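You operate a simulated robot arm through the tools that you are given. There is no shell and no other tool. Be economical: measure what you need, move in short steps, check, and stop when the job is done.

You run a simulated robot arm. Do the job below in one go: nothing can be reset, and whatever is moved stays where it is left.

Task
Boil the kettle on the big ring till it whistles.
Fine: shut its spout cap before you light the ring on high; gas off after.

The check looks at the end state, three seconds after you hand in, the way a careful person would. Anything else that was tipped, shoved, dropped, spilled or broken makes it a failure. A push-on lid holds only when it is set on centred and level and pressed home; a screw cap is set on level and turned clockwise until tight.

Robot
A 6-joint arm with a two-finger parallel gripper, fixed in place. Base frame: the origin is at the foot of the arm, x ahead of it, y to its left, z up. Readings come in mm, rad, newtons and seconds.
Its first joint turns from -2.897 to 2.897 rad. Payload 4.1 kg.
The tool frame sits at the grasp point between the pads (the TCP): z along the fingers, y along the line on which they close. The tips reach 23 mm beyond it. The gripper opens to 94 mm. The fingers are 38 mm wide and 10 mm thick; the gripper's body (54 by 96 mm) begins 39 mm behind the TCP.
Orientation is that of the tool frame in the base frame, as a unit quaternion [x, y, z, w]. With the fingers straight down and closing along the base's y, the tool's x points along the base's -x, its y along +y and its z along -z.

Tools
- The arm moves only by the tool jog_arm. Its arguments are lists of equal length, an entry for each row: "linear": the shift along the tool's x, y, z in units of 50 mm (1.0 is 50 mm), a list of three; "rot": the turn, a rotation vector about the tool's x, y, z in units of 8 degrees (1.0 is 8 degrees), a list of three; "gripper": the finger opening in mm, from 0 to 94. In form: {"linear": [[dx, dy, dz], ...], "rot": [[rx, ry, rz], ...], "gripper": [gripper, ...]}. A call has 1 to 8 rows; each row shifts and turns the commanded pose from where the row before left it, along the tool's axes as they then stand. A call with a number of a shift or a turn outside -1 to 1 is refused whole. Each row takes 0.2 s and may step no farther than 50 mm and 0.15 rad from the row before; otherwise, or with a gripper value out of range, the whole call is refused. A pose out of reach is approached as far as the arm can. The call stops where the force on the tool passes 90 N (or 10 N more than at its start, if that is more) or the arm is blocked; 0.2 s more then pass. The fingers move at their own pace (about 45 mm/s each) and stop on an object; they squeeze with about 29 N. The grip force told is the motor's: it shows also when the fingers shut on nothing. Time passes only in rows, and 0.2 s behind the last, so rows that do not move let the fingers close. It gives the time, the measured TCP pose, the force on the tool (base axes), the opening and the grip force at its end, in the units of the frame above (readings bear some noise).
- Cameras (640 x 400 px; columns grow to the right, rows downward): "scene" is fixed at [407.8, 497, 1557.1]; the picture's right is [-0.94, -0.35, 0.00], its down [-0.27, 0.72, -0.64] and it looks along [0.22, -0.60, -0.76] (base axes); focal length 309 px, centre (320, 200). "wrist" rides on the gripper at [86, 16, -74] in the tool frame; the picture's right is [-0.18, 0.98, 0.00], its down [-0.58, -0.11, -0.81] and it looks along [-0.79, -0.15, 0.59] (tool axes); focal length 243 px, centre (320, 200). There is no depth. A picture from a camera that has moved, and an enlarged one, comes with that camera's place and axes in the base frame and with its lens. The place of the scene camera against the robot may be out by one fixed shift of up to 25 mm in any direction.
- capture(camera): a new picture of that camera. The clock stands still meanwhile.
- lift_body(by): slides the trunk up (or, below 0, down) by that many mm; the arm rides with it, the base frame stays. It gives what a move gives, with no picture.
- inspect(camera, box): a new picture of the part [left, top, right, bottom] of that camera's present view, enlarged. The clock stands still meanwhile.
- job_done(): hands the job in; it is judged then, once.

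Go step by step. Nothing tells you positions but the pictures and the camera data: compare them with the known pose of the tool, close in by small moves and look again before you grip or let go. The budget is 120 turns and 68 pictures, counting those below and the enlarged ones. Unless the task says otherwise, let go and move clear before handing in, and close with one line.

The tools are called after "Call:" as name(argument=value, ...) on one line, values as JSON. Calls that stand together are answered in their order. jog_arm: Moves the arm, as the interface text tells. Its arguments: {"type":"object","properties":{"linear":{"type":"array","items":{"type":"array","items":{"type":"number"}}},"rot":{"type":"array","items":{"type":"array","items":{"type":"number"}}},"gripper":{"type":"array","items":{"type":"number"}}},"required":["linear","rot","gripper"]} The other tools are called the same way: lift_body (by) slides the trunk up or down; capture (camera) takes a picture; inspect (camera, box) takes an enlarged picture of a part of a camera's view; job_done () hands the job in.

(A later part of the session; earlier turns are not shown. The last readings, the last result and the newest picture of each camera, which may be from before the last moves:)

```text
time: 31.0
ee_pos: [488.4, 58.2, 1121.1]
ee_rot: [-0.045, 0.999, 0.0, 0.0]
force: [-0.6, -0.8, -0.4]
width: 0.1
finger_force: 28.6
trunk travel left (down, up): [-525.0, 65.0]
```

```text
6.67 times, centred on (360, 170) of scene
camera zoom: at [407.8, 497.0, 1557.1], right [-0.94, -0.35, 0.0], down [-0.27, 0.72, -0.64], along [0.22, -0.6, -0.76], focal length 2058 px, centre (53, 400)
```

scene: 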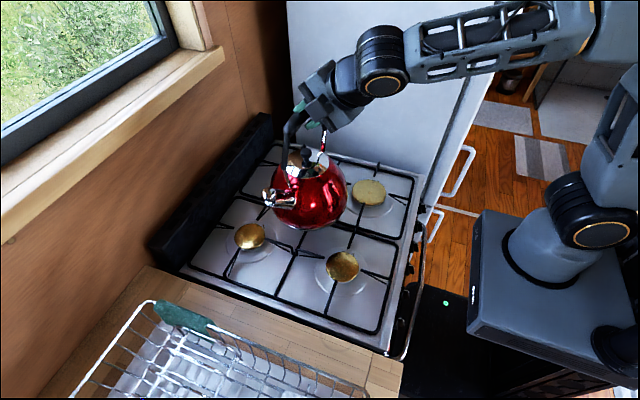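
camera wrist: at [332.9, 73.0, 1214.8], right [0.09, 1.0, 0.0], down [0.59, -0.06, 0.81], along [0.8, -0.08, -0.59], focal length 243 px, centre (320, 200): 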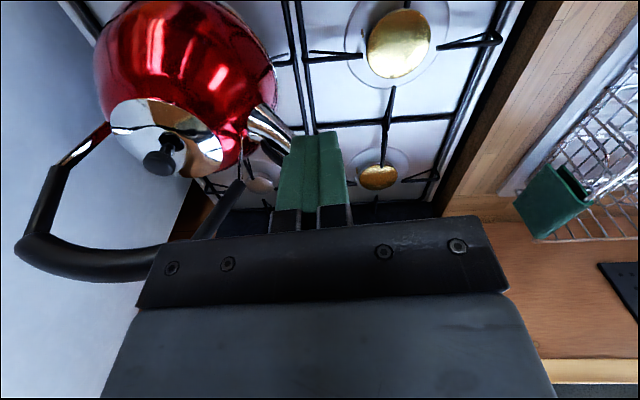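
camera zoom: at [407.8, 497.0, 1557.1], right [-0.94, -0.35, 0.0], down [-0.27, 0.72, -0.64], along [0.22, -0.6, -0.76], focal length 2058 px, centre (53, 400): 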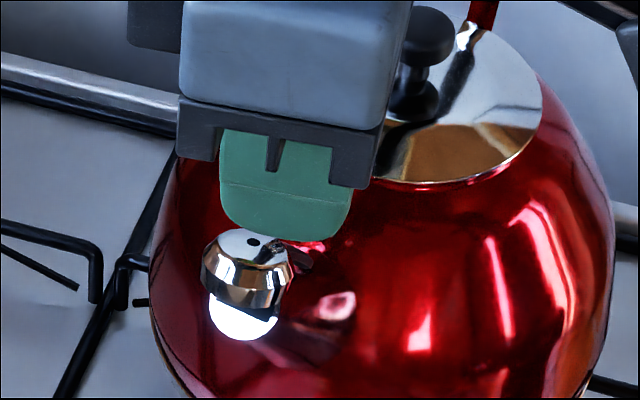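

Refined cap centre: about (500,36,1052). I'll shift over it and descend.

Call:
jog_arm(linear=[[-0.185, -0.177, 0], [0, 0, 0.25], [0, 0, 0.25], [0, 0, 0]], rot=[[0, 0, 0], [0, 0, 0], [0, 0, 0], [0, 0, 0]], gripper=[0, 0, 0, 0])

Call:
inspect(camera="wrist", box=[220, 60, 400, 200])

Call:
inspect(camera="scene", box=[320, 140, 400, 200])

```text
time: 32.0
ee_pos: [498.9, 49.8, 1095.4]
ee_rot: [-0.045, 0.999, 0.0, 0.0]
force: [0.0, 0.3, -0.1]
width: 0.1
finger_force: 29.0
trunk travel left (down, up): [-525.0, 65.0]
```

```text
2.86 times, centred on (310, 130) of wrist
camera zoom: at [411.3, 59.1, 1171.1], right [0.09, 1.0, 0.0], down [0.59, -0.06, 0.81], along [0.8, -0.08, -0.59], focal length 693 px, centre (349, 400)
```

zoom: 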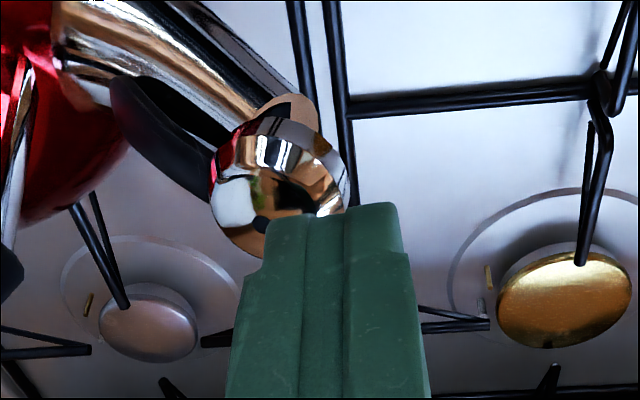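

```text
6.67 times, centred on (360, 170) of scene
camera zoom: at [407.8, 497.0, 1557.1], right [-0.94, -0.35, 0.0], down [-0.27, 0.72, -0.64], along [0.22, -0.6, -0.76], focal length 2058 px, centre (53, 400)
```

zoom: 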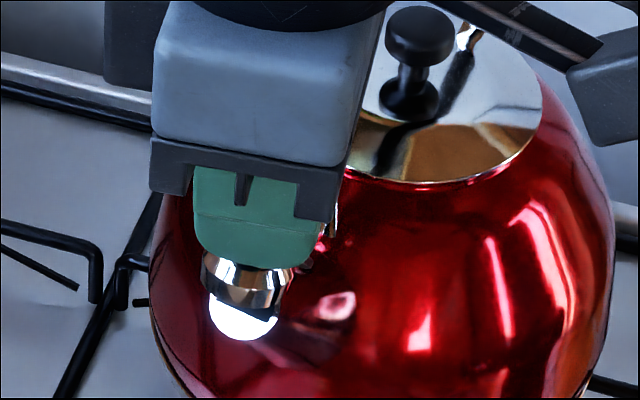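

Well aligned. Pressing down in small steps while watching force.

Call:
jog_arm(linear=[[0, 0, 0.1], [0, 0, 0.08], [0, 0, 0]], rot=[[0, 0, 0], [0, 0, 0], [0, 0, 0]], gripper=[0, 0, 0])

```text
time: 32.8
ee_pos: [499.3, 49.2, 1086.1]
ee_rot: [-0.046, 0.999, -0.001, 0.0]
force: [-0.1, 0.3, 0.0]
width: 0.0
finger_force: 29.3
trunk travel left (down, up): [-525.0, 65.0]
```

Call:
jog_arm(linear=[[0, 0, 0.06], [0, 0, 0.06], [0, 0, 0]], rot=[[0, 0, 0], [0, 0, 0], [0, 0, 0]], gripper=[0, 0, 0])

Call:
inspect(camera="wrist", box=[220, 60, 400, 200])

```text
time: 33.6
ee_pos: [500.2, 49.1, 1080.4]
ee_rot: [-0.046, 0.999, 0.0, 0.0]
force: [1.4, 2.2, 2.3]
width: 0.0
finger_force: 28.5
trunk travel left (down, up): [-525.0, 65.0]
```

```text
2.86 times, centred on (310, 130) of wrist
camera zoom: at [412.3, 58.9, 1155.3], right [0.09, 1.0, 0.0], down [0.59, -0.06, 0.81], along [0.8, -0.08, -0.59], focal length 693 px, centre (349, 400)
```

zoom: 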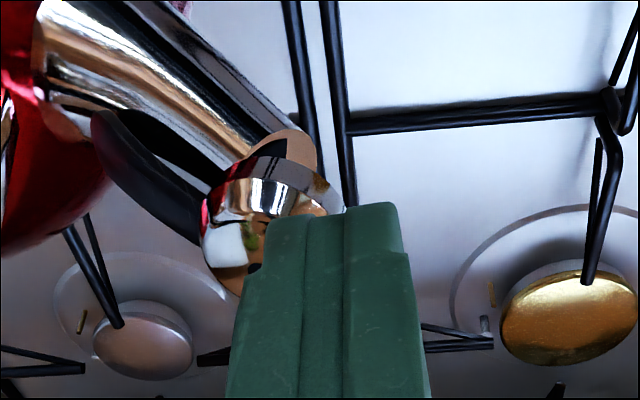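

Contact at about 3 N. Continuing.

Call:
jog_arm(linear=[[0, 0, 0.06], [0, 0, 0.06], [0, 0, 0]], rot=[[0, 0, 0], [0, 0, 0], [0, 0, 0]], gripper=[0, 0, 0])

```text
time: 34.4
ee_pos: [500.2, 49.1, 1074.4]
ee_rot: [-0.046, 0.999, 0.0, 0.0]
force: [0.1, 0.7, 1.2]
width: 0.3
finger_force: 29.2
trunk travel left (down, up): [-525.0, 65.0]
```

Call:
jog_arm(linear=[[0, 0, 0.06], [0, 0, 0.06], [0, 0, 0]], rot=[[0, 0, 0], [0, 0, 0], [0, 0, 0]], gripper=[0, 0, 0])

Call:
inspect(camera="wrist", box=[200, 40, 380, 180])

Call:
inspect(camera="scene", box=[320, 150, 400, 210])

```text
time: 35.2
ee_pos: [499.3, 49.6, 1067.8]
ee_rot: [-0.046, 0.999, 0.0, 0.0]
force: [0.1, 1.8, 1.6]
width: 0.0
finger_force: 29.3
trunk travel left (down, up): [-525.0, 65.0]
```

```text
2.86 times, centred on (290, 110) of wrist
camera zoom: at [411.8, 59.3, 1142.7], right [0.09, 1.0, 0.0], down [0.59, -0.06, 0.81], along [0.8, -0.08, -0.59], focal length 693 px, centre (406, 457)
```

zoom: 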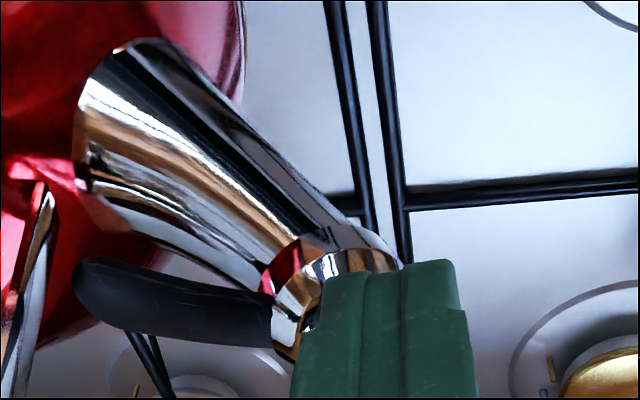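

```text
6.67 times, centred on (360, 180) of scene
camera zoom: at [407.8, 497.0, 1557.1], right [-0.94, -0.35, 0.0], down [-0.27, 0.72, -0.64], along [0.22, -0.6, -0.76], focal length 2058 px, centre (53, 333)
```

zoom: 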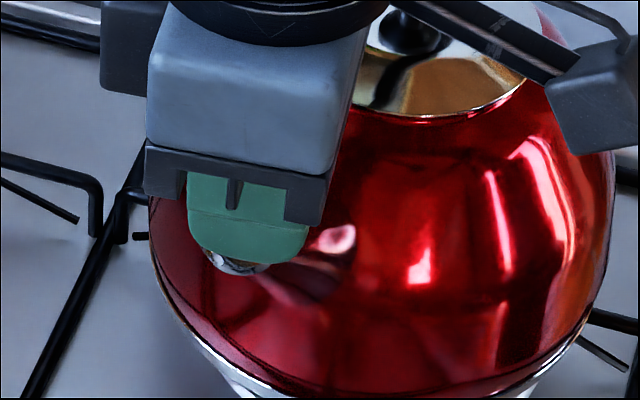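

The cap is swinging shut and nearly there. A few more millimetres.

Call:
jog_arm(linear=[[0, 0, 0.05], [0, 0, 0.05], [0, 0, 0]], rot=[[0, 0, 0], [0, 0, 0], [0, 0, 0]], gripper=[0, 0, 0])

```text
time: 36.0
ee_pos: [498.0, 49.2, 1064.4]
ee_rot: [-0.045, 0.999, 0.0, 0.001]
force: [0.1, 1.5, 0.9]
width: 0.0
finger_force: 28.5
trunk travel left (down, up): [-525.0, 65.0]
```

Call:
jog_arm(linear=[[0, 0, 0.06], [0, -0.04, 0.04], [0, 0, 0]], rot=[[0, 0, 0], [0, 0, 0], [0, 0, 0]], gripper=[0, 0, 0])

Call:
inspect(camera="wrist", box=[200, 40, 380, 180])

```text
time: 36.8
ee_pos: [498.4, 48.4, 1060.9]
ee_rot: [-0.045, 0.999, 0.0, 0.001]
force: [1.3, 6.7, 18.4]
width: 0.0
finger_force: 28.7
trunk travel left (down, up): [-525.0, 65.0]
```

```text
2.86 times, centred on (290, 110) of wrist
camera zoom: at [410.7, 59.0, 1134.2], right [0.09, 1.0, 0.0], down [0.59, -0.06, 0.81], along [0.81, -0.08, -0.59], focal length 693 px, centre (406, 457)
```

zoom: 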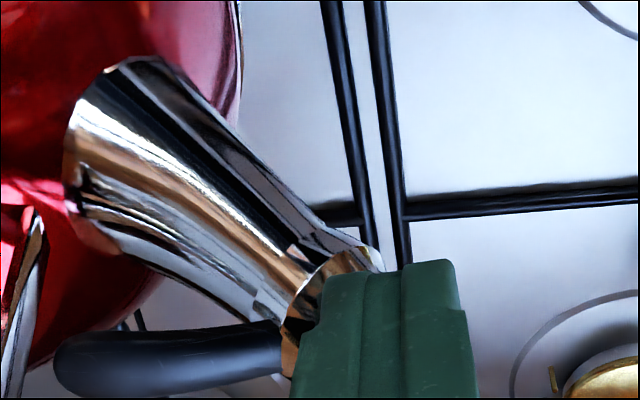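

Force jumped to 18 N, so the cap is against its seat. Backing off and checking.

Call:
jog_arm(linear=[[0, 0.1, -0.1], [0, 0.4, -0.4], [0.2, 0.8, -0.4], [0.4, 0.8, 0], [0, 0, 0]], rot=[[0, 0, 0], [0, 0, 0], [0, 0, 0], [0, 0, 0], [0, 0, 0]], gripper=[0, 0, 0, 0, 0])

Call:
inspect(camera="wrist", box=[120, 50, 300, 190])

Call:
inspect(camera="scene", box=[320, 140, 420, 220])

```text
time: 38.0
ee_pos: [461.0, 150.9, 1106.9]
ee_rot: [-0.045, 0.999, 0.001, 0.001]
force: [0.3, 0.0, 0.0]
width: 0.0
finger_force: 29.4
trunk travel left (down, up): [-525.0, 65.0]
```

```text
2.86 times, centred on (210, 120) of wrist
camera zoom: at [373.9, 160.6, 1181.7], right [0.09, 1.0, 0.0], down [0.59, -0.06, 0.81], along [0.8, -0.08, -0.59], focal length 693 px, centre (634, 429)
```

zoom: 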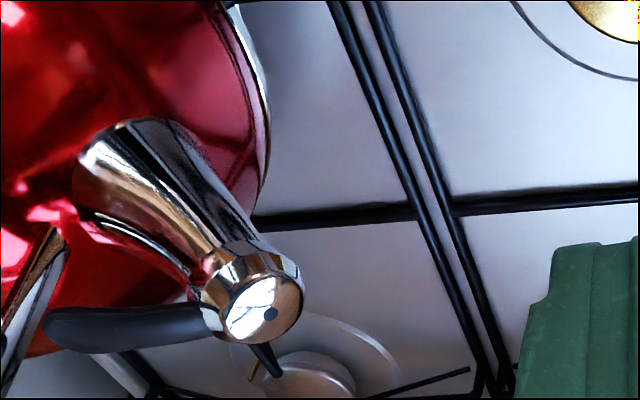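

```text
5.00 times, centred on (370, 180) of scene
camera zoom: at [407.8, 497.0, 1557.1], right [-0.94, -0.35, 0.0], down [-0.27, 0.72, -0.64], along [0.22, -0.6, -0.76], focal length 1544 px, centre (70, 300)
```

zoom: 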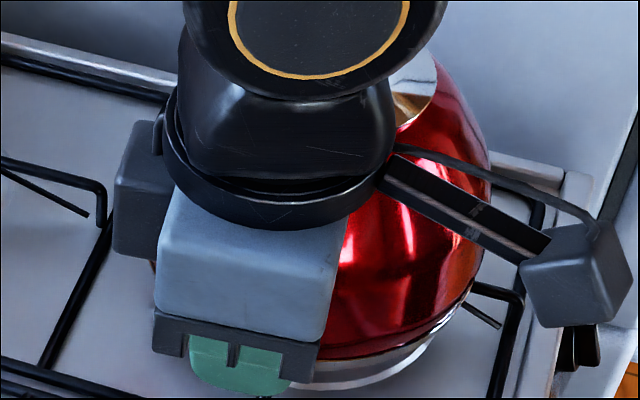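

The cap is shut. Next is knob 1 on the front panel; I'll swing round in front of the cooker at a safe height.

Call:
jog_arm(linear=[[0.95, 0.085, 0], [0.95, 0.085, 0], [0.95, 0.085, 0], [0.9, 0.08, 0], [0, 0, 0], [0, -0.98, 0], [0, -0.98, 0], [0, -0.98, 0]], rot=[[0, 0, 0], [0, 0, 0], [0, 0, 0], [0, 0, 0], [0, 0, 0.65], [0, 0, 0], [0, 0, 0], [0, 0, 0]], gripper=[0, 0, 0, 0, 0, 0, 0, 0])

Call:
jog_arm(linear=[[0, -0.98, 0], [0, -0.98, 0], [0, 0, 0.9], [0, 0, 0.9], [0, 0, 0.9], [0, 0, 0]], rot=[[0, 0, 0], [0, 0, 0], [0, 0, 0], [0, 0, 0], [0, 0, 0], [0, 0, 0]], gripper=[0, 0, 0, 0, 0, 0])

Call:
capture(camera="wrist")

```text
time: 39.8
ee_pos: [273.6, 2.7, 1101.6]
ee_rot: [0.0, 1.0, 0.0, 0.0]
force: [-0.6, 0.6, 0.6]
width: 0.0
finger_force: 28.7
trunk travel left (down, up): [-525.0, 65.0]
```

```text
time: 41.2
ee_pos: [289.1, -101.1, 974.6]
ee_rot: [0.0, 1.0, 0.0, -0.002]
force: [0.2, -0.4, 0.5]
width: 0.2
finger_force: 28.8
out of reach, approached as far as the arm can: row 4, 5
trunk travel left (down, up): [-525.0, 65.0]
```

```text
17 pictures are left
camera wrist: at [202.7, -83.4, 1048.6], right [0.18, 0.98, 0.0], down [0.58, -0.11, 0.81], along [0.79, -0.15, -0.59], focal length 243 px, centre (320, 200)
```

wrist: 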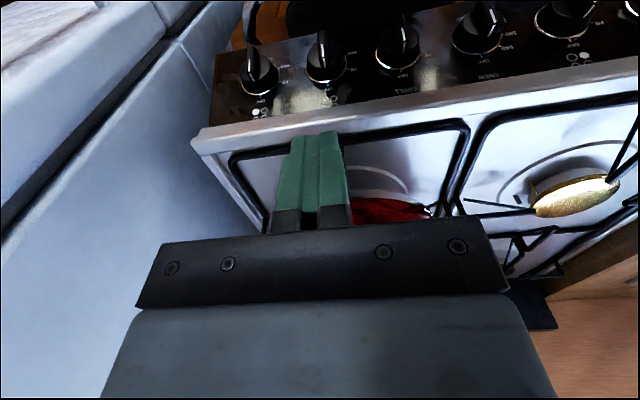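

At this trunk height the arm can't come close enough to the panel; lowering the trunk should fix that. First a detailed look at knob 1 from here.

Call:
inspect(camera="wrist", box=[210, 20, 370, 120])

Call:
capture(camera="scene")

```text
4.00 times, centred on (290, 70) of wrist
camera zoom: at [202.7, -83.4, 1048.6], right [0.18, 0.98, 0.0], down [0.58, -0.11, 0.81], along [0.79, -0.15, -0.59], focal length 970 px, centre (440, 720)
```

zoom: 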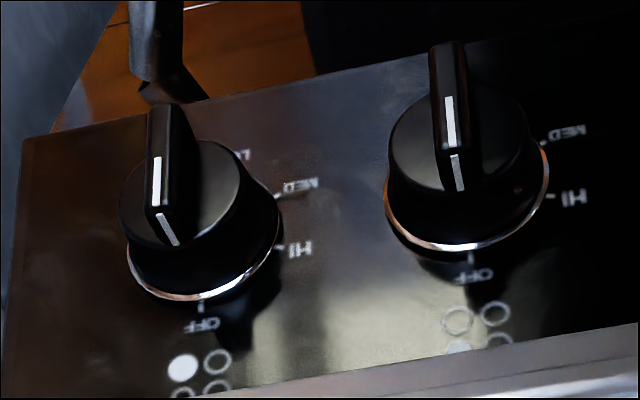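

```text
15 pictures are left
```

scene: 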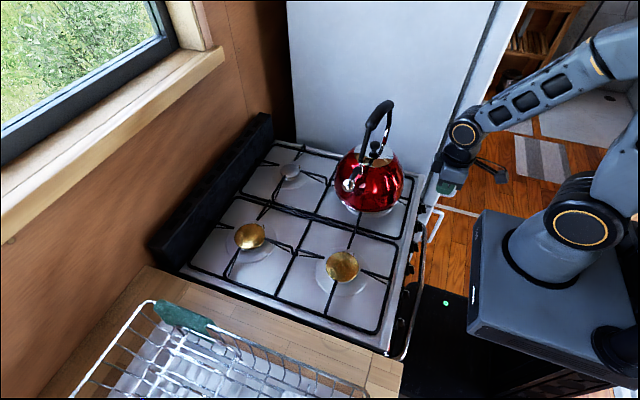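

The panel leans back about 27°; knob 1's grip ridge is at about (286,-160,828). I can turn it with closed fingertips from above, but need the trunk lower: raise the tool, then drop the trunk 250 mm.

Call:
jog_arm(linear=[[0, 0, -0.98], [0, 0, -0.98], [0, 0, -0.98], [0, 0, -0.98], [0, 0, -0.98], [0, 0, 0]], rot=[[0, 0, 0], [0, 0, 0], [0, 0, 0], [0, 0, 0], [0, 0, 0], [0, 0, 0]], gripper=[0, 0, 0, 0, 0, 0])

Call:
lift_body(by=-250)

```text
time: 42.6
ee_pos: [290.3, -102.4, 1219.3]
ee_rot: [0.0, 1.0, 0.0, 0.0]
force: [0.2, 0.7, 1.1]
width: 0.2
finger_force: 28.9
trunk travel left (down, up): [-525.0, 65.0]
```

```text
time: 45.2
ee_pos: [289.9, -102.2, 969.6]
ee_rot: [-0.001, 1.0, -0.001, -0.001]
force: [0.2, -0.2, 0.5]
width: 0.0
finger_force: 29.1
trunk travel left (down, up): [-275.0, 315.0]
```

I'll straddle the ridge with the fingers about 26 mm apart so the gripper body stays clear of the fridge beside it. Moving above knob 1.

Call:
jog_arm(linear=[[0.12, -0.58, 0], [0.12, -0.58, 0], [0, 0, 0.9], [0, 0, 0.9], [0, 0, 0]], rot=[[0, 0, 0], [0, 0, 0], [0, 0, 0], [0, 0, 0], [0, 0, 0]], gripper=[26, 26, 26, 26, 26])

Call:
capture(camera="wrist")

```text
time: 46.4
ee_pos: [278.2, -159.5, 880.5]
ee_rot: [0.0, 1.0, 0.0, 0.001]
force: [-0.6, -0.1, 0.0]
width: 25.8
finger_force: 0.1
trunk travel left (down, up): [-275.0, 315.0]
```

```text
14 pictures are left
camera wrist: at [192.0, -141.9, 955.5], right [0.18, 0.98, 0.0], down [0.58, -0.11, 0.81], along [0.79, -0.15, -0.59], focal length 243 px, centre (320, 200)
```

wrist: 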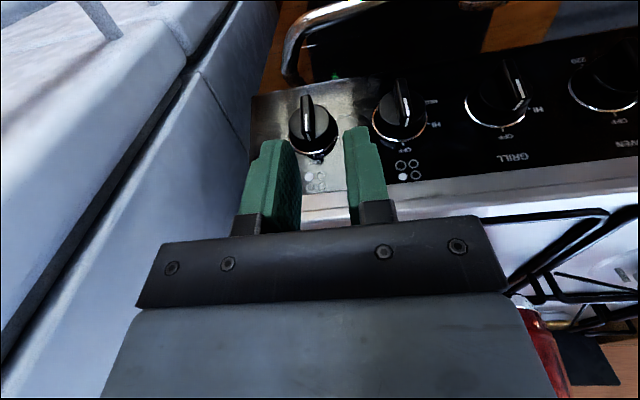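

The view is good: the ridge is at y≈-167. I'll open to 40 mm so it's straddled, and descend beside it.

Call:
jog_arm(linear=[[0.08, 0, 0], [0, 0, 0.3], [0, 0, 0.25], [0, 0, 0.16], [0, 0, 0]], rot=[[0, 0, 0], [0, 0, 0], [0, 0, 0], [0, 0, 0], [0, 0, 0]], gripper=[40, 40, 40, 40, 40])

Call:
inspect(camera="wrist", box=[220, 20, 420, 180])

```text
time: 47.6
ee_pos: [273.4, -160.8, 844.4]
ee_rot: [0.0, 1.0, 0.0, -0.001]
force: [-0.1, -1.0, 0.7]
width: 40.2
finger_force: 0.1
trunk travel left (down, up): [-275.0, 315.0]
```

```text
2.50 times, centred on (320, 100) of wrist
camera zoom: at [188.2, -142.8, 918.7], right [0.18, 0.98, 0.0], down [0.58, -0.11, 0.81], along [0.79, -0.15, -0.59], focal length 606 px, centre (320, 450)
```

zoom: 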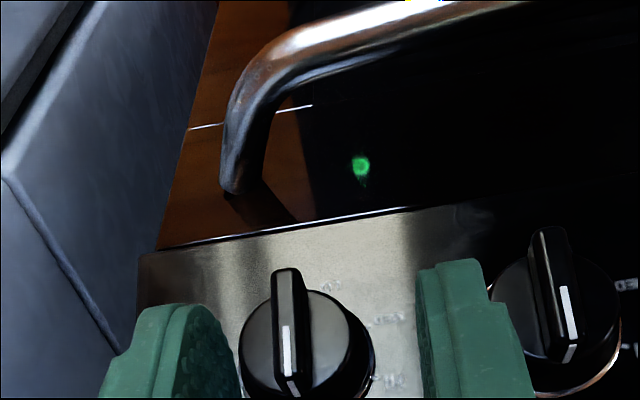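

Straddled properly. I'll raise the tips 4 mm so they bear on the ridge's upper end, narrow to 26 mm and push towards +y (counter-clockwise).

Call:
jog_arm(linear=[[0, 0, -0.08], [0, 0, 0], [0, 0.08, 0], [0, 0.07, 0], [0, 0.07, 0], [0, 0, 0]], rot=[[0, 0, 0], [0, 0, 0], [0, 0, 0], [0, 0, 0], [0, 0, 0], [0, 0, 0]], gripper=[26, 26, 26, 26, 26, 26])

Call:
inspect(camera="wrist", box=[220, 60, 420, 220])

```text
time: 49.0
ee_pos: [274.8, -149.3, 847.4]
ee_rot: [0.0, 1.0, -0.001, 0.0]
force: [0.9, 0.0, -0.3]
width: 25.9
finger_force: 0.1
trunk travel left (down, up): [-275.0, 315.0]
```

```text
2.50 times, centred on (320, 140) of wrist
camera zoom: at [188.4, -132.1, 922.3], right [0.18, 0.98, 0.0], down [0.58, -0.11, 0.81], along [0.79, -0.15, -0.59], focal length 606 px, centre (320, 350)
```

zoom: 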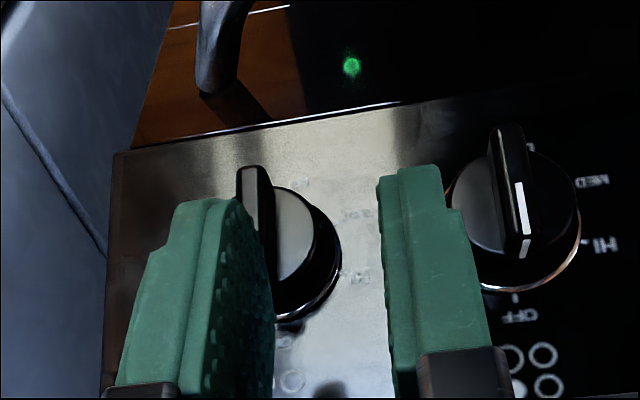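

The finger passed in front of the ridge without touching it. Re-triangulating, the ridge is lower and deeper: upper front corner at about (299,-170,816). I'll go back, then in and lower.

Call:
jog_arm(linear=[[0, -0.2, 0], [0, -0.04, 0], [-0.18, 0, 0], [0, 0, 0.15], [0, 0, 0.15], [0, 0, 0]], rot=[[0, 0, 0], [0, 0, 0], [0, 0, 0], [0, 0, 0], [0, 0, 0], [0, 0, 0]], gripper=[40, 42, 42, 42, 42, 42])

Call:
inspect(camera="wrist", box=[220, 40, 420, 200])

```text
time: 50.4
ee_pos: [285.0, -162.0, 832.3]
ee_rot: [0.001, 1.0, 0.0, 0.0]
force: [-0.4, 0.6, 1.1]
width: 42.4
finger_force: 0.2
trunk travel left (down, up): [-275.0, 315.0]
```

```text
2.50 times, centred on (320, 120) of wrist
camera zoom: at [198.0, -143.7, 907.5], right [0.18, 0.98, 0.0], down [0.58, -0.11, 0.81], along [0.79, -0.15, -0.59], focal length 606 px, centre (320, 400)
```

zoom: 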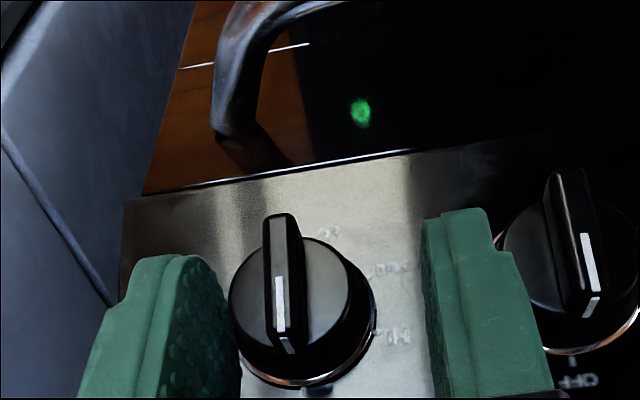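

Better triangulation puts the ridge corner at (307,-174,804) and the knob base at (324,-173,783). I'll tilt the fingers 24° forward, parallel to the panel, so the gripper body clears the hob lip.

Call:
jog_arm(linear=[[0, 0, -0.3], [0, 0, 0], [0, 0, 0], [0, 0, 0], [0.14, -0.03, 0], [0, 0, 0.25], [0, 0, 0.2], [0, 0, 0]], rot=[[0, 0, 0], [0, -1, 0], [0, -1, 0], [0, -1, 0], [0, 0, 0], [0, 0, 0], [0, 0, 0], [0, 0, 0]], gripper=[42, 42, 42, 42, 42, 42, 42, 42])

Call:
inspect(camera="wrist", box=[220, 80, 420, 240])

```text
time: 52.2
ee_pos: [284.9, -162.9, 823.6]
ee_rot: [0.001, 0.978, 0.0, 0.208]
force: [0.1, 0.3, 0.3]
width: 42.2
finger_force: 0.0
trunk travel left (down, up): [-275.0, 315.0]
```

```text
2.50 times, centred on (320, 160) of wrist
camera zoom: at [177.1, -144.9, 856.4], right [0.17, 0.98, 0.07], down [0.2, -0.11, 0.97], along [0.96, -0.15, -0.22], focal length 606 px, centre (320, 300)
```

zoom: 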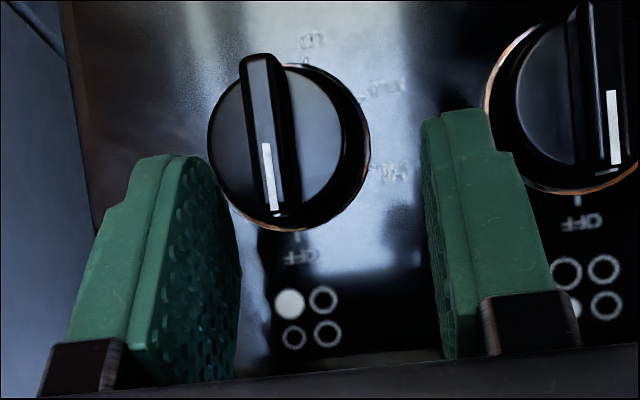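

This is an excellent frontal view: HI is about 70° counter-clockwise from OFF. Pushing the ridge's upper end towards +y.

Call:
jog_arm(linear=[[0, 0, 0], [0, 0.04, 0], [0, 0.06, 0], [0, 0.06, 0], [0, 0, 0]], rot=[[0, 0, 0], [0, 0, 0], [0, 0, 0], [0, 0, 0], [0, 0, 0]], gripper=[32, 32, 32, 32, 32])

Call:
inspect(camera="wrist", box=[220, 80, 420, 240])

```text
time: 53.4
ee_pos: [286.7, -153.8, 823.9]
ee_rot: [0.0, 0.978, 0.0, 0.208]
force: [-0.5, -0.4, 0.2]
width: 32.0
finger_force: 0.1
trunk travel left (down, up): [-275.0, 315.0]
```

```text
2.50 times, centred on (320, 160) of wrist
camera zoom: at [178.0, -137.3, 857.5], right [0.17, 0.98, 0.07], down [0.2, -0.11, 0.97], along [0.96, -0.15, -0.22], focal length 606 px, centre (320, 300)
```

zoom: 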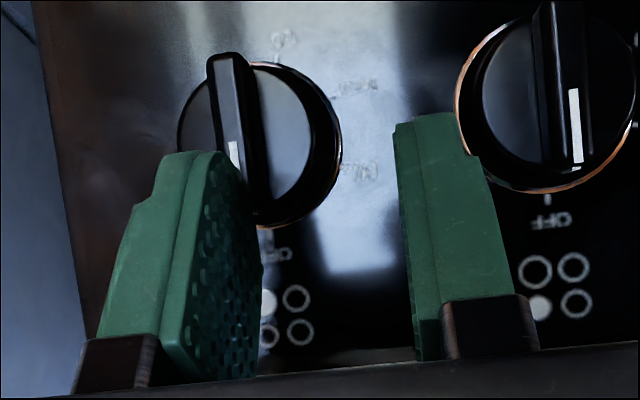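

The fingers passed just in front of the ridge again. I'll back off in y, go about 9 mm deeper towards the panel, and push again.

Call:
jog_arm(linear=[[0, -0.1, 0], [0, -0.08, 0], [-0.12, 0, 0.13], [0, 0, 0], [0, 0, 0], [0, 0.05, 0], [0, 0.05, 0], [0, 0, 0]], rot=[[0, 0, 0], [0, 0, 0], [0, 0, 0], [0, 0, 0], [0, 0, 0], [0, 0, 0], [0, 0, 0], [0, 0, 0]], gripper=[42, 42, 42, 42, 34, 34, 34, 34])

```text
time: 55.2
ee_pos: [294.5, -158.8, 821.2]
ee_rot: [0.0, 0.978, -0.001, 0.208]
force: [0.4, -2.5, 1.9]
width: 34.8
finger_force: 1.1
trunk travel left (down, up): [-275.0, 315.0]
```

Contact felt (−2.5 N in y). Continuing the push.

Call:
jog_arm(linear=[[0, 0.06, 0], [0, 0.06, 0], [0, 0.06, 0], [0, 0, 0]], rot=[[0, 0, 0], [0, 0, 0], [0, 0, 0], [0, 0, 0]], gripper=[34, 34, 34, 34])

Call:
inspect(camera="wrist", box=[220, 80, 420, 240])

```text
time: 56.2
ee_pos: [295.5, -150.4, 821.5]
ee_rot: [0.0, 0.978, 0.0, 0.208]
force: [-3.2, -3.4, 3.9]
width: 35.5
finger_force: 0.6
trunk travel left (down, up): [-275.0, 315.0]
```

```text
2.50 times, centred on (320, 160) of wrist
camera zoom: at [186.1, -132.3, 855.0], right [0.17, 0.98, 0.08], down [0.2, -0.11, 0.97], along [0.96, -0.15, -0.22], focal length 606 px, centre (320, 300)
```

zoom: 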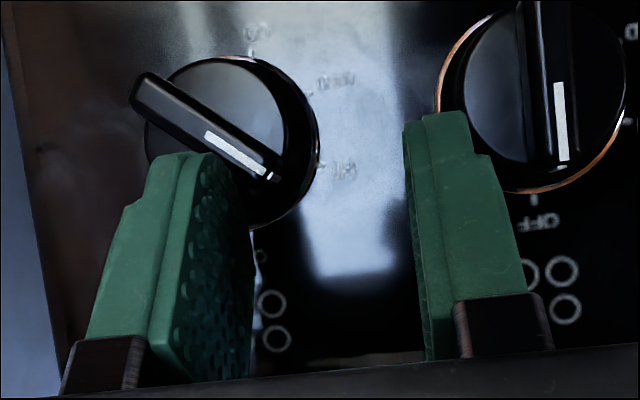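

It's turned about 44° of roughly 68°. A bit more, moving left and slightly down.

Call:
jog_arm(linear=[[0, 0.06, 0], [0.02, 0.04, 0.05], [0, 0, 0]], rot=[[0, 0, 0], [0, 0, 0], [0, 0, 0]], gripper=[34, 34, 34])

Call:
inspect(camera="wrist", box=[220, 80, 420, 240])

```text
time: 57.0
ee_pos: [294.3, -145.4, 819.1]
ee_rot: [0.0, 0.978, 0.0, 0.209]
force: [-8.1, -2.8, 15.1]
width: 35.0
finger_force: 1.2
trunk travel left (down, up): [-275.0, 315.0]
```

```text
2.50 times, centred on (320, 160) of wrist
camera zoom: at [185.4, -127.0, 852.3], right [0.17, 0.98, 0.07], down [0.2, -0.11, 0.97], along [0.96, -0.15, -0.22], focal length 606 px, centre (320, 300)
```

zoom: 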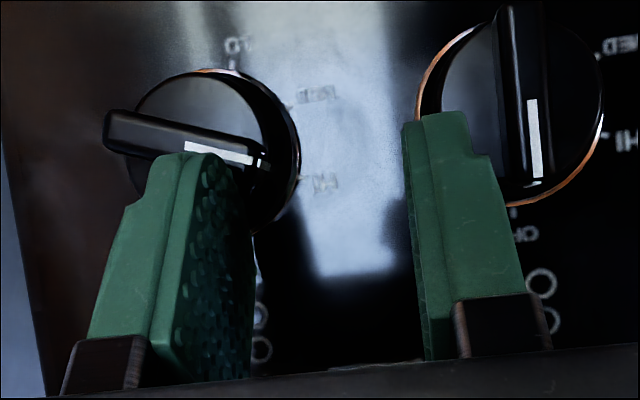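

The pointer is on HI, within a couple of degrees. I'll retreat the fingers upward and travel to the red igniter at about (317,250,791).

Call:
jog_arm(linear=[[0, -0.03, -0.1], [0, 0, -0.5], [0, 0, -0.6], [0, 0.95, 0], [0, 0.95, 0], [0, 0.95, 0], [0, 0.95, 0], [0, 0.95, 0]], rot=[[0, 0, 0], [0, 0, 0], [0, 0, 0], [0, 0, 0], [0, 0, 0], [0, 0, 0], [0, 0, 0], [0, 0, 0]], gripper=[34, 34, 34, 20, 0, 0, 0, 0])

Call:
jog_arm(linear=[[0, 0.95, 0], [0, 0.95, 0], [0, 0.6, 0], [0, 0, 0], [0, 0, 0], [0, 0, 0], [0, 0, 0]], rot=[[0, 0, 0], [0, 0, 0], [0, 0, 0], [0, -1, 0], [0, -1, 0], [0, -1, 0], [0, 0, 0]], gripper=[0, 0, 0, 0, 0, 0, 0])

Call:
capture(camera="wrist")

```text
time: 58.3
ee_pos: [263.4, -115.1, 855.3]
ee_rot: [0.162, 0.977, -0.004, 0.141]
force: [-0.5, 0.0, -0.2]
width: 0.1
finger_force: 27.3
out of reach, approached as far as the arm can: row 5, 6
trunk travel left (down, up): [-275.0, 315.0]
stopped in row 6: the arm was blocked; the commanded pose is now the measured one
```

```text
time: 58.8
ee_pos: [252.3, -126.2, 854.0]
ee_rot: [0.308, 0.943, -0.019, 0.121]
force: [0.7, 0.2, -0.4]
width: 0.0
finger_force: 29.2
trunk travel left (down, up): [-275.0, 315.0]
stopped in row 2: the arm was blocked; the commanded pose is now the measured one
```

```text
6 pictures are left
camera wrist: at [179.1, -53.6, 906.2], right [0.72, 0.69, 0.08], down [0.22, -0.33, 0.92], along [0.66, -0.64, -0.39], focal length 243 px, centre (320, 200)
```

wrist: 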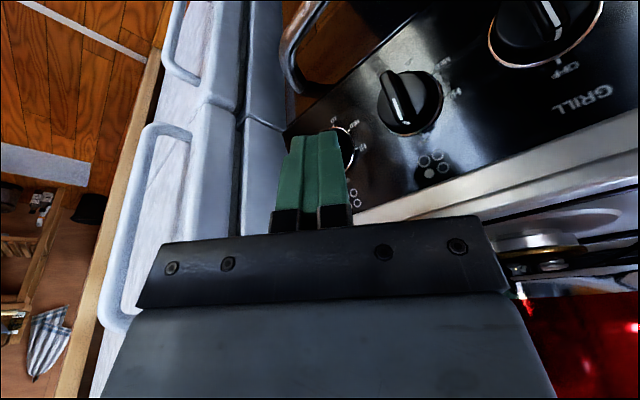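

The arm hit its inner limit in front of the base and the tool yawed; no force on anything. I'll rise, straighten the tool, and traverse higher.

Call:
jog_arm(linear=[[-0.26, 0.1, -0.62], [-0.26, 0.1, -0.62], [-0.26, 0.1, -0.62], [-0.2, 0.1, -0.6], [0, 0, 0]], rot=[[0, 0, 0], [0, 0, 0], [0, 0, 0], [0, 0, 0], [0, 0, 0]], gripper=[0, 0, 0, 0, 0])

```text
time: 60.0
ee_pos: [277.0, -126.9, 985.0]
ee_rot: [0.307, 0.944, -0.021, 0.121]
force: [0.2, 0.1, 0.3]
width: 0.0
finger_force: 28.5
trunk travel left (down, up): [-275.0, 315.0]
```

Call:
jog_arm(linear=[[0, 0, 0], [0, 0, 0], [0, 0, 0], [0, 0, 0], [0, 0, 0], [0, 0, 0]], rot=[[0, 0, -1], [0, 0, -1], [0, 0, -1], [0, 0, -1], [0, 0, -0.5], [0, 0, 0]], gripper=[0, 0, 0, 0, 0, 0])

```text
time: 61.4
ee_pos: [275.6, -125.2, 982.3]
ee_rot: [0.004, 0.993, -0.056, 0.104]
force: [0.1, -0.1, 0.3]
width: 0.0
finger_force: 29.0
trunk travel left (down, up): [-275.0, 315.0]
```

Call:
jog_arm(linear=[[-0.2, 0, 0], [-0.1, 0.9, 0], [0, 0.95, 0], [0, 0.95, 0], [0, 0.95, 0], [0, 0.95, 0], [0, 0.95, 0], [0, 0.95, 0]], rot=[[-0.8, 0, 0], [0, 0, 0], [0, 0, 0], [0, 0, 0], [0, 0, 0], [0, 0, 0], [0, 0, 0], [0, 0, 0]], gripper=[0, 0, 0, 0, 0, 0, 0, 0])

```text
time: 63.2
ee_pos: [286.5, 204.8, 985.4]
ee_rot: [-0.006, 0.994, -0.002, 0.112]
force: [0.0, -0.2, 0.0]
width: 0.0
finger_force: 29.3
trunk travel left (down, up): [-275.0, 315.0]
```

Call:
jog_arm(linear=[[0, 0.3, 0], [0, 0.3, 0], [0, 0.3, 0], [0, 0, 0], [0, 0, 0]], rot=[[0, -1, 0], [0, -1, 0], [0, -1, 0], [0, -1, 0], [0, 0, 0]], gripper=[0, 0, 0, 0, 0])

```text
time: 64.4
ee_pos: [286.1, 251.9, 986.1]
ee_rot: [-0.007, 0.925, 0.0, 0.381]
force: [-0.3, 0.2, -0.4]
width: 0.0
finger_force: 29.7
trunk travel left (down, up): [-275.0, 315.0]
```

Call:
jog_arm(linear=[[0.617, 0, 0.57], [0.617, 0, 0.57], [0.617, 0, 0.57], [0, 0, 0]], rot=[[0, 0, 0], [0, 0, 0], [0, 0, 0], [0, 0, 0]], gripper=[0, 0, 0, 0])

Call:
capture(camera="wrist")

```text
time: 65.4
ee_pos: [279.5, 250.6, 857.0]
ee_rot: [-0.006, 0.925, 0.0, 0.38]
force: [0.5, -0.2, 0.2]
width: 0.1
finger_force: 29.0
trunk travel left (down, up): [-275.0, 315.0]
```

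```text
5 pictures are left
camera wrist: at [166.7, 265.9, 849.2], right [0.12, 0.99, 0.12], down [-0.15, -0.1, 0.98], along [0.98, -0.14, 0.14], focal length 243 px, centre (320, 200)
```

wrist: 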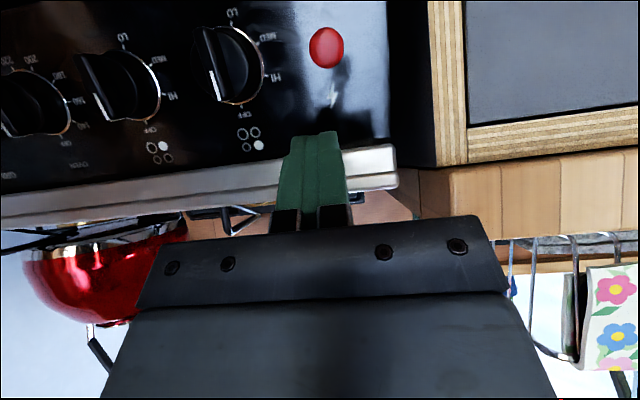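

The red button is at about (316,258,783). I'll move in front of it and press along the panel normal.

Call:
jog_arm(linear=[[0.31, 0.074, 0.41], [0.31, 0.074, 0.41], [0, 0, 0], [-0.03, 0, 0.09], [-0.03, 0, 0.09], [0, 0, 0]], rot=[[0, 0, 0], [0, 0, 0], [0, 0, 0], [0, 0, 0], [0, 0, 0], [0, 0, 0]], gripper=[0, 0, 0, 0, 0, 0])

```text
time: 66.8
ee_pos: [296.8, 258.8, 804.5]
ee_rot: [-0.007, 0.925, -0.001, 0.381]
force: [-0.8, -0.2, -0.5]
width: 0.0
finger_force: 28.6
trunk travel left (down, up): [-275.0, 315.0]
```

Call:
jog_arm(linear=[[-0.02, 0, 0.06], [-0.02, 0, 0.06], [0, 0, 0]], rot=[[0, 0, 0], [0, 0, 0], [0, 0, 0]], gripper=[0, 0, 0])

```text
time: 67.6
ee_pos: [301.8, 259.0, 801.6]
ee_rot: [-0.007, 0.924, 0.0, 0.381]
force: [-0.9, 0.6, -0.1]
width: 0.0
finger_force: 29.0
trunk travel left (down, up): [-275.0, 315.0]
```

Call:
jog_arm(linear=[[-0.02, 0, 0.06], [-0.02, 0, 0.06], [0, 0, 0]], rot=[[0, 0, 0], [0, 0, 0], [0, 0, 0]], gripper=[0, 0, 0])

```text
time: 68.4
ee_pos: [304.1, 258.4, 800.8]
ee_rot: [-0.008, 0.924, 0.001, 0.382]
force: [-38.7, -2.4, 16.7]
width: 0.0
finger_force: 28.8
trunk travel left (down, up): [-275.0, 315.0]
```

About 42 N along the panel normal, so the button is pressed home. Backing off and checking the flame.

Call:
jog_arm(linear=[[0, 0, 0], [0.03, 0, -0.3], [0.03, 0, -0.6], [0, 0, 0]], rot=[[0, 0, 0], [0, 0, 0], [0, 0, 0], [0, 0, 0]], gripper=[0, 0, 0, 0])

Call:
inspect(camera="scene", box=[310, 110, 430, 230])

```text
time: 69.4
ee_pos: [272.8, 257.0, 830.4]
ee_rot: [-0.007, 0.924, -0.001, 0.381]
force: [-0.5, 0.0, 0.3]
width: 0.2
finger_force: 29.2
trunk travel left (down, up): [-275.0, 315.0]
```

```text
3.33 times, centred on (370, 170) of scene
camera zoom: at [407.8, 497.0, 1557.1], right [-0.94, -0.35, 0.0], down [-0.27, 0.72, -0.64], along [0.22, -0.6, -0.76], focal length 1029 px, centre (153, 300)
```

zoom: 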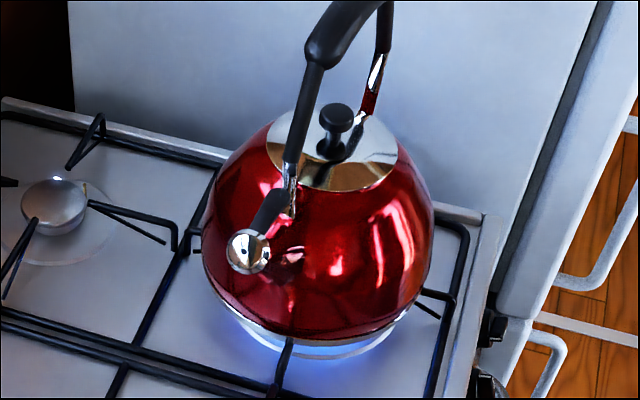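

The ring is lit, with a blue flame under the kettle. While it heats I'll bring the gripper back towards knob 1, ready to shut off.

Call:
jog_arm(linear=[[-0.55, 0, -0.55], [-0.55, 0, -0.55], [-0.55, 0, -0.55], [-0.55, 0, -0.55], [0, 0, 0], [0, 0, 0], [0, 0, 0], [-0.2, 0, 0]], rot=[[0, 0, 0], [0, 0, 0], [0, 0, 0], [0, 0, 0], [0, 1, 0], [0, 1, 0], [0, 0.6, 0], [0, 0, 0]], gripper=[0, 0, 0, 0, 0, 0, 0, 0])

Call:
jog_arm(linear=[[0, -0.95, 0], [0, -0.95, 0], [0, -0.95, 0], [0, -0.95, 0], [0, -0.95, 0], [0, -0.95, 0], [0, -0.95, 0], [0, -0.95, 0]], rot=[[0, 0, 0], [0, 0, 0], [0, 0, 0], [0, 0, 0], [0, 0, 0], [0, 0, 0], [0, 0, 0], [0, 0, 0]], gripper=[0, 0, 0, 0, 0, 0, 0, 0])

```text
time: 71.2
ee_pos: [283.0, 259.5, 987.8]
ee_rot: [-0.007, 0.978, -0.002, 0.207]
force: [-0.2, -0.8, 0.1]
width: 0.0
finger_force: 29.5
trunk travel left (down, up): [-275.0, 315.0]
```

```text
time: 72.2
ee_pos: [269.5, 133.9, 964.0]
ee_rot: [-0.158, 0.975, 0.004, 0.159]
force: [0.1, -0.3, 0.5]
width: 0.2
finger_force: 29.0
trunk travel left (down, up): [-275.0, 315.0]
stopped in row 5: the arm was blocked; the commanded pose is now the measured one
```

The inner limit again. I'll lift out a bit, untilt and straighten before crossing.

Call:
jog_arm(linear=[[-0.6, -0.16, -0.64], [0, 0, 0], [0, 0, 0], [0, 0, 0], [0, 0, 0]], rot=[[0, 0, 0], [0, 1, 0.7], [0, 0.7, 0.7], [0, 0, 0.85], [0, 0, 0]], gripper=[0, 0, 0, 0, 0])

```text
refused: row 2 steps farther than a row can; nothing moved
```

Call:
jog_arm(linear=[[-0.6, -0.16, -0.64], [0, 0, 0], [0, 0, 0], [0, 0, 0], [0, 0, 0], [0, 0, 0]], rot=[[0, 0, 0], [0, 1, 0], [0, 0.4, 0.5], [0, 0, 0.9], [0, 0, 0.85], [0, 0, 0]], gripper=[0, 0, 0, 0, 0, 0])

```text
time: 73.7
ee_pos: [288.0, 129.9, 1005.9]
ee_rot: [0.003, 0.998, 0.0, 0.065]
force: [0.0, 0.7, -0.3]
width: 0.3
finger_force: 29.0
trunk travel left (down, up): [-275.0, 315.0]
```

Call:
jog_arm(linear=[[0, -0.95, 0], [0, -0.95, 0], [0, -0.95, 0], [0, -0.95, 0], [0, -0.95, 0], [0, -0.97, 0], [0, 0, 0]], rot=[[0, 0, 0], [0, 0, 0], [0, 0, 0], [0, 0, 0], [0, 0, 0], [0, 0, 0], [0, 0, 0]], gripper=[0, 0, 0, 10, 20, 30, 42])

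```text
time: 75.2
ee_pos: [286.8, -156.1, 1006.3]
ee_rot: [0.001, 0.998, 0.0, 0.065]
force: [0.4, 0.3, 0.3]
width: 42.1
finger_force: 0.1
trunk travel left (down, up): [-275.0, 315.0]
```

Call:
jog_arm(linear=[[0.1, 0, 0.8], [0.1, 0, 0.8], [0.1, 0, 0.8], [0.04, 0, 0.3], [0, 0, 0], [0, 0, 0], [0, 0, 0], [0, 0, 0]], rot=[[0, 0, 0], [0, 0, 0], [0, 0, 0], [0, 0, 0], [0, -1, 0], [0, -1, 0], [0, -0.06, 0], [0, 0, 0]], gripper=[42, 42, 42, 42, 42, 42, 42, 42])

Call:
jog_arm(linear=[[0, 0, 0], [0, 0, 0], [0, 0, 0], [0, 0, 0], [0, 0, 0], [0, 0, 0], [0, 0, 0], [0, 0, 0]], rot=[[0, 0, 0], [0, 0, 0], [0, 0, 0], [0, 0, 0], [0, 0, 0], [0, 0, 0], [0, 0, 0], [0, 0, 0]], gripper=[42, 42, 42, 42, 42, 42, 42, 42])

Call:
jog_arm(linear=[[0, 0, 0], [0, 0, 0], [0, 0, 0], [0, 0, 0], [0, 0, 0], [0, 0, 0], [0, 0, 0], [0, 0, 0]], rot=[[0, 0, 0], [0, 0, 0], [0, 0, 0], [0, 0, 0], [0, 0, 0], [0, 0, 0], [0, 0, 0], [0, 0, 0]], gripper=[42, 42, 42, 42, 42, 42, 42, 42])

Call:
jog_arm(linear=[[0, 0, 0], [0, 0, 0], [0, 0, 0], [0, 0, 0], [0, 0, 0], [0, 0, 0], [0, 0, 0], [0, 0, 0]], rot=[[0, 0, 0], [0, 0, 0], [0, 0, 0], [0, 0, 0], [0, 0, 0], [0, 0, 0], [0, 0, 0], [0, 0, 0]], gripper=[42, 42, 42, 42, 42, 42, 42, 42])

```text
time: 77.0
ee_pos: [289.0, -154.7, 869.0]
ee_rot: [0.002, 0.978, 0.0, 0.208]
force: [0.3, -0.7, 0.0]
width: 41.8
finger_force: 0.1
trunk travel left (down, up): [-275.0, 315.0]
```

```text
time: 78.8
ee_pos: [288.3, -153.9, 868.0]
ee_rot: [0.002, 0.978, 0.0, 0.208]
force: [-0.6, -0.5, 0.0]
width: 41.8
finger_force: 0.1
trunk travel left (down, up): [-275.0, 315.0]
```

```text
time: 80.7
ee_pos: [289.2, -153.6, 869.3]
ee_rot: [0.002, 0.978, -0.001, 0.209]
force: [0.7, 0.6, -0.5]
width: 42.0
finger_force: 0.2
trunk travel left (down, up): [-275.0, 315.0]
```

```text
time: 82.5
ee_pos: [288.5, -155.1, 869.4]
ee_rot: [0.001, 0.978, -0.001, 0.207]
force: [0.1, -0.2, -0.3]
width: 42.0
finger_force: 0.3
trunk travel left (down, up): [-275.0, 315.0]
```

No message yet; I'll wait more before spending a picture.

Call:
jog_arm(linear=[[0, 0, 0], [0, 0, 0], [0, 0, 0], [0, 0, 0], [0, 0, 0], [0, 0, 0], [0, 0, 0], [0, 0, 0]], rot=[[0, 0, 0], [0, 0, 0], [0, 0, 0], [0, 0, 0], [0, 0, 0], [0, 0, 0], [0, 0, 0], [0, 0, 0]], gripper=[42, 42, 42, 42, 42, 42, 42, 42])

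Call:
jog_arm(linear=[[0, 0, 0], [0, 0, 0], [0, 0, 0], [0, 0, 0], [0, 0, 0], [0, 0, 0], [0, 0, 0], [0, 0, 0]], rot=[[0, 0, 0], [0, 0, 0], [0, 0, 0], [0, 0, 0], [0, 0, 0], [0, 0, 0], [0, 0, 0], [0, 0, 0]], gripper=[42, 42, 42, 42, 42, 42, 42, 42])

Call:
jog_arm(linear=[[0, 0, 0], [0, 0, 0], [0, 0, 0], [0, 0, 0], [0, 0, 0], [0, 0, 0], [0, 0, 0], [0, 0, 0]], rot=[[0, 0, 0], [0, 0, 0], [0, 0, 0], [0, 0, 0], [0, 0, 0], [0, 0, 0], [0, 0, 0], [0, 0, 0]], gripper=[42, 42, 42, 42, 42, 42, 42, 42])

Call:
jog_arm(linear=[[0, 0, 0], [0, 0, 0], [0, 0, 0], [0, 0, 0], [0, 0, 0], [0, 0, 0], [0, 0, 0], [0, 0, 0]], rot=[[0, 0, 0], [0, 0, 0], [0, 0, 0], [0, 0, 0], [0, 0, 0], [0, 0, 0], [0, 0, 0], [0, 0, 0]], gripper=[42, 42, 42, 42, 42, 42, 42, 42])

Call:
jog_arm(linear=[[0, 0, 0], [0, 0, 0], [0, 0, 0], [0, 0, 0], [0, 0, 0], [0, 0, 0], [0, 0, 0], [0, 0, 0]], rot=[[0, 0, 0], [0, 0, 0], [0, 0, 0], [0, 0, 0], [0, 0, 0], [0, 0, 0], [0, 0, 0], [0, 0, 0]], gripper=[42, 42, 42, 42, 42, 42, 42, 42])

Call:
jog_arm(linear=[[0, 0, 0], [0, 0, 0], [0, 0, 0], [0, 0, 0], [0, 0, 0], [0, 0, 0], [0, 0, 0], [0, 0, 0]], rot=[[0, 0, 0], [0, 0, 0], [0, 0, 0], [0, 0, 0], [0, 0, 0], [0, 0, 0], [0, 0, 0], [0, 0, 0]], gripper=[42, 42, 42, 42, 42, 42, 42, 42])

```text
time: 84.2
ee_pos: [288.0, -154.6, 869.7]
ee_rot: [0.001, 0.978, 0.0, 0.208]
force: [0.1, -0.2, -0.6]
width: 42.0
finger_force: 0.0
trunk travel left (down, up): [-275.0, 315.0]
```

```text
time: 86.0
ee_pos: [288.7, -154.1, 868.7]
ee_rot: [0.001, 0.978, 0.0, 0.208]
force: [-0.4, 0.5, -0.4]
width: 42.2
finger_force: 0.0
trunk travel left (down, up): [-275.0, 315.0]
```

```text
time: 87.8
ee_pos: [289.1, -155.6, 869.5]
ee_rot: [0.002, 0.978, 0.0, 0.209]
force: [0.4, -0.5, -0.6]
width: 42.0
finger_force: 0.1
trunk travel left (down, up): [-275.0, 315.0]
```

```text
time: 89.7
ee_pos: [289.2, -155.1, 869.3]
ee_rot: [0.002, 0.978, -0.001, 0.208]
force: [-0.1, 0.4, 0.0]
width: 42.4
finger_force: 0.1
trunk travel left (down, up): [-275.0, 315.0]
```

```text
time: 91.5
ee_pos: [289.1, -154.8, 870.0]
ee_rot: [0.002, 0.978, 0.0, 0.208]
force: [0.1, -0.6, -0.4]
width: 41.8
finger_force: 0.1
trunk travel left (down, up): [-275.0, 315.0]
```

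```text
time: 93.2
ee_pos: [289.1, -154.3, 870.1]
ee_rot: [0.002, 0.978, -0.001, 0.208]
force: [-0.2, -0.5, 1.0]
width: 41.8
finger_force: 0.1
trunk travel left (down, up): [-275.0, 315.0]
```

25 s lit so far. One scene picture to look for steam.

Call:
inspect(camera="scene", box=[310, 90, 450, 230])

```text
2.86 times, centred on (380, 160) of scene
camera zoom: at [407.8, 497.0, 1557.1], right [-0.94, -0.35, 0.0], down [-0.27, 0.72, -0.64], along [0.22, -0.6, -0.76], focal length 882 px, centre (149, 314)
```

zoom: 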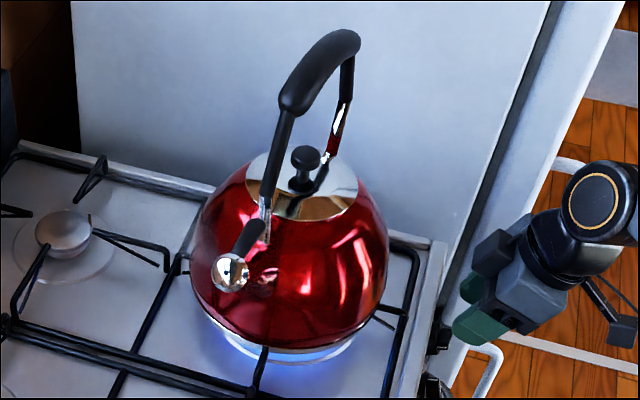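

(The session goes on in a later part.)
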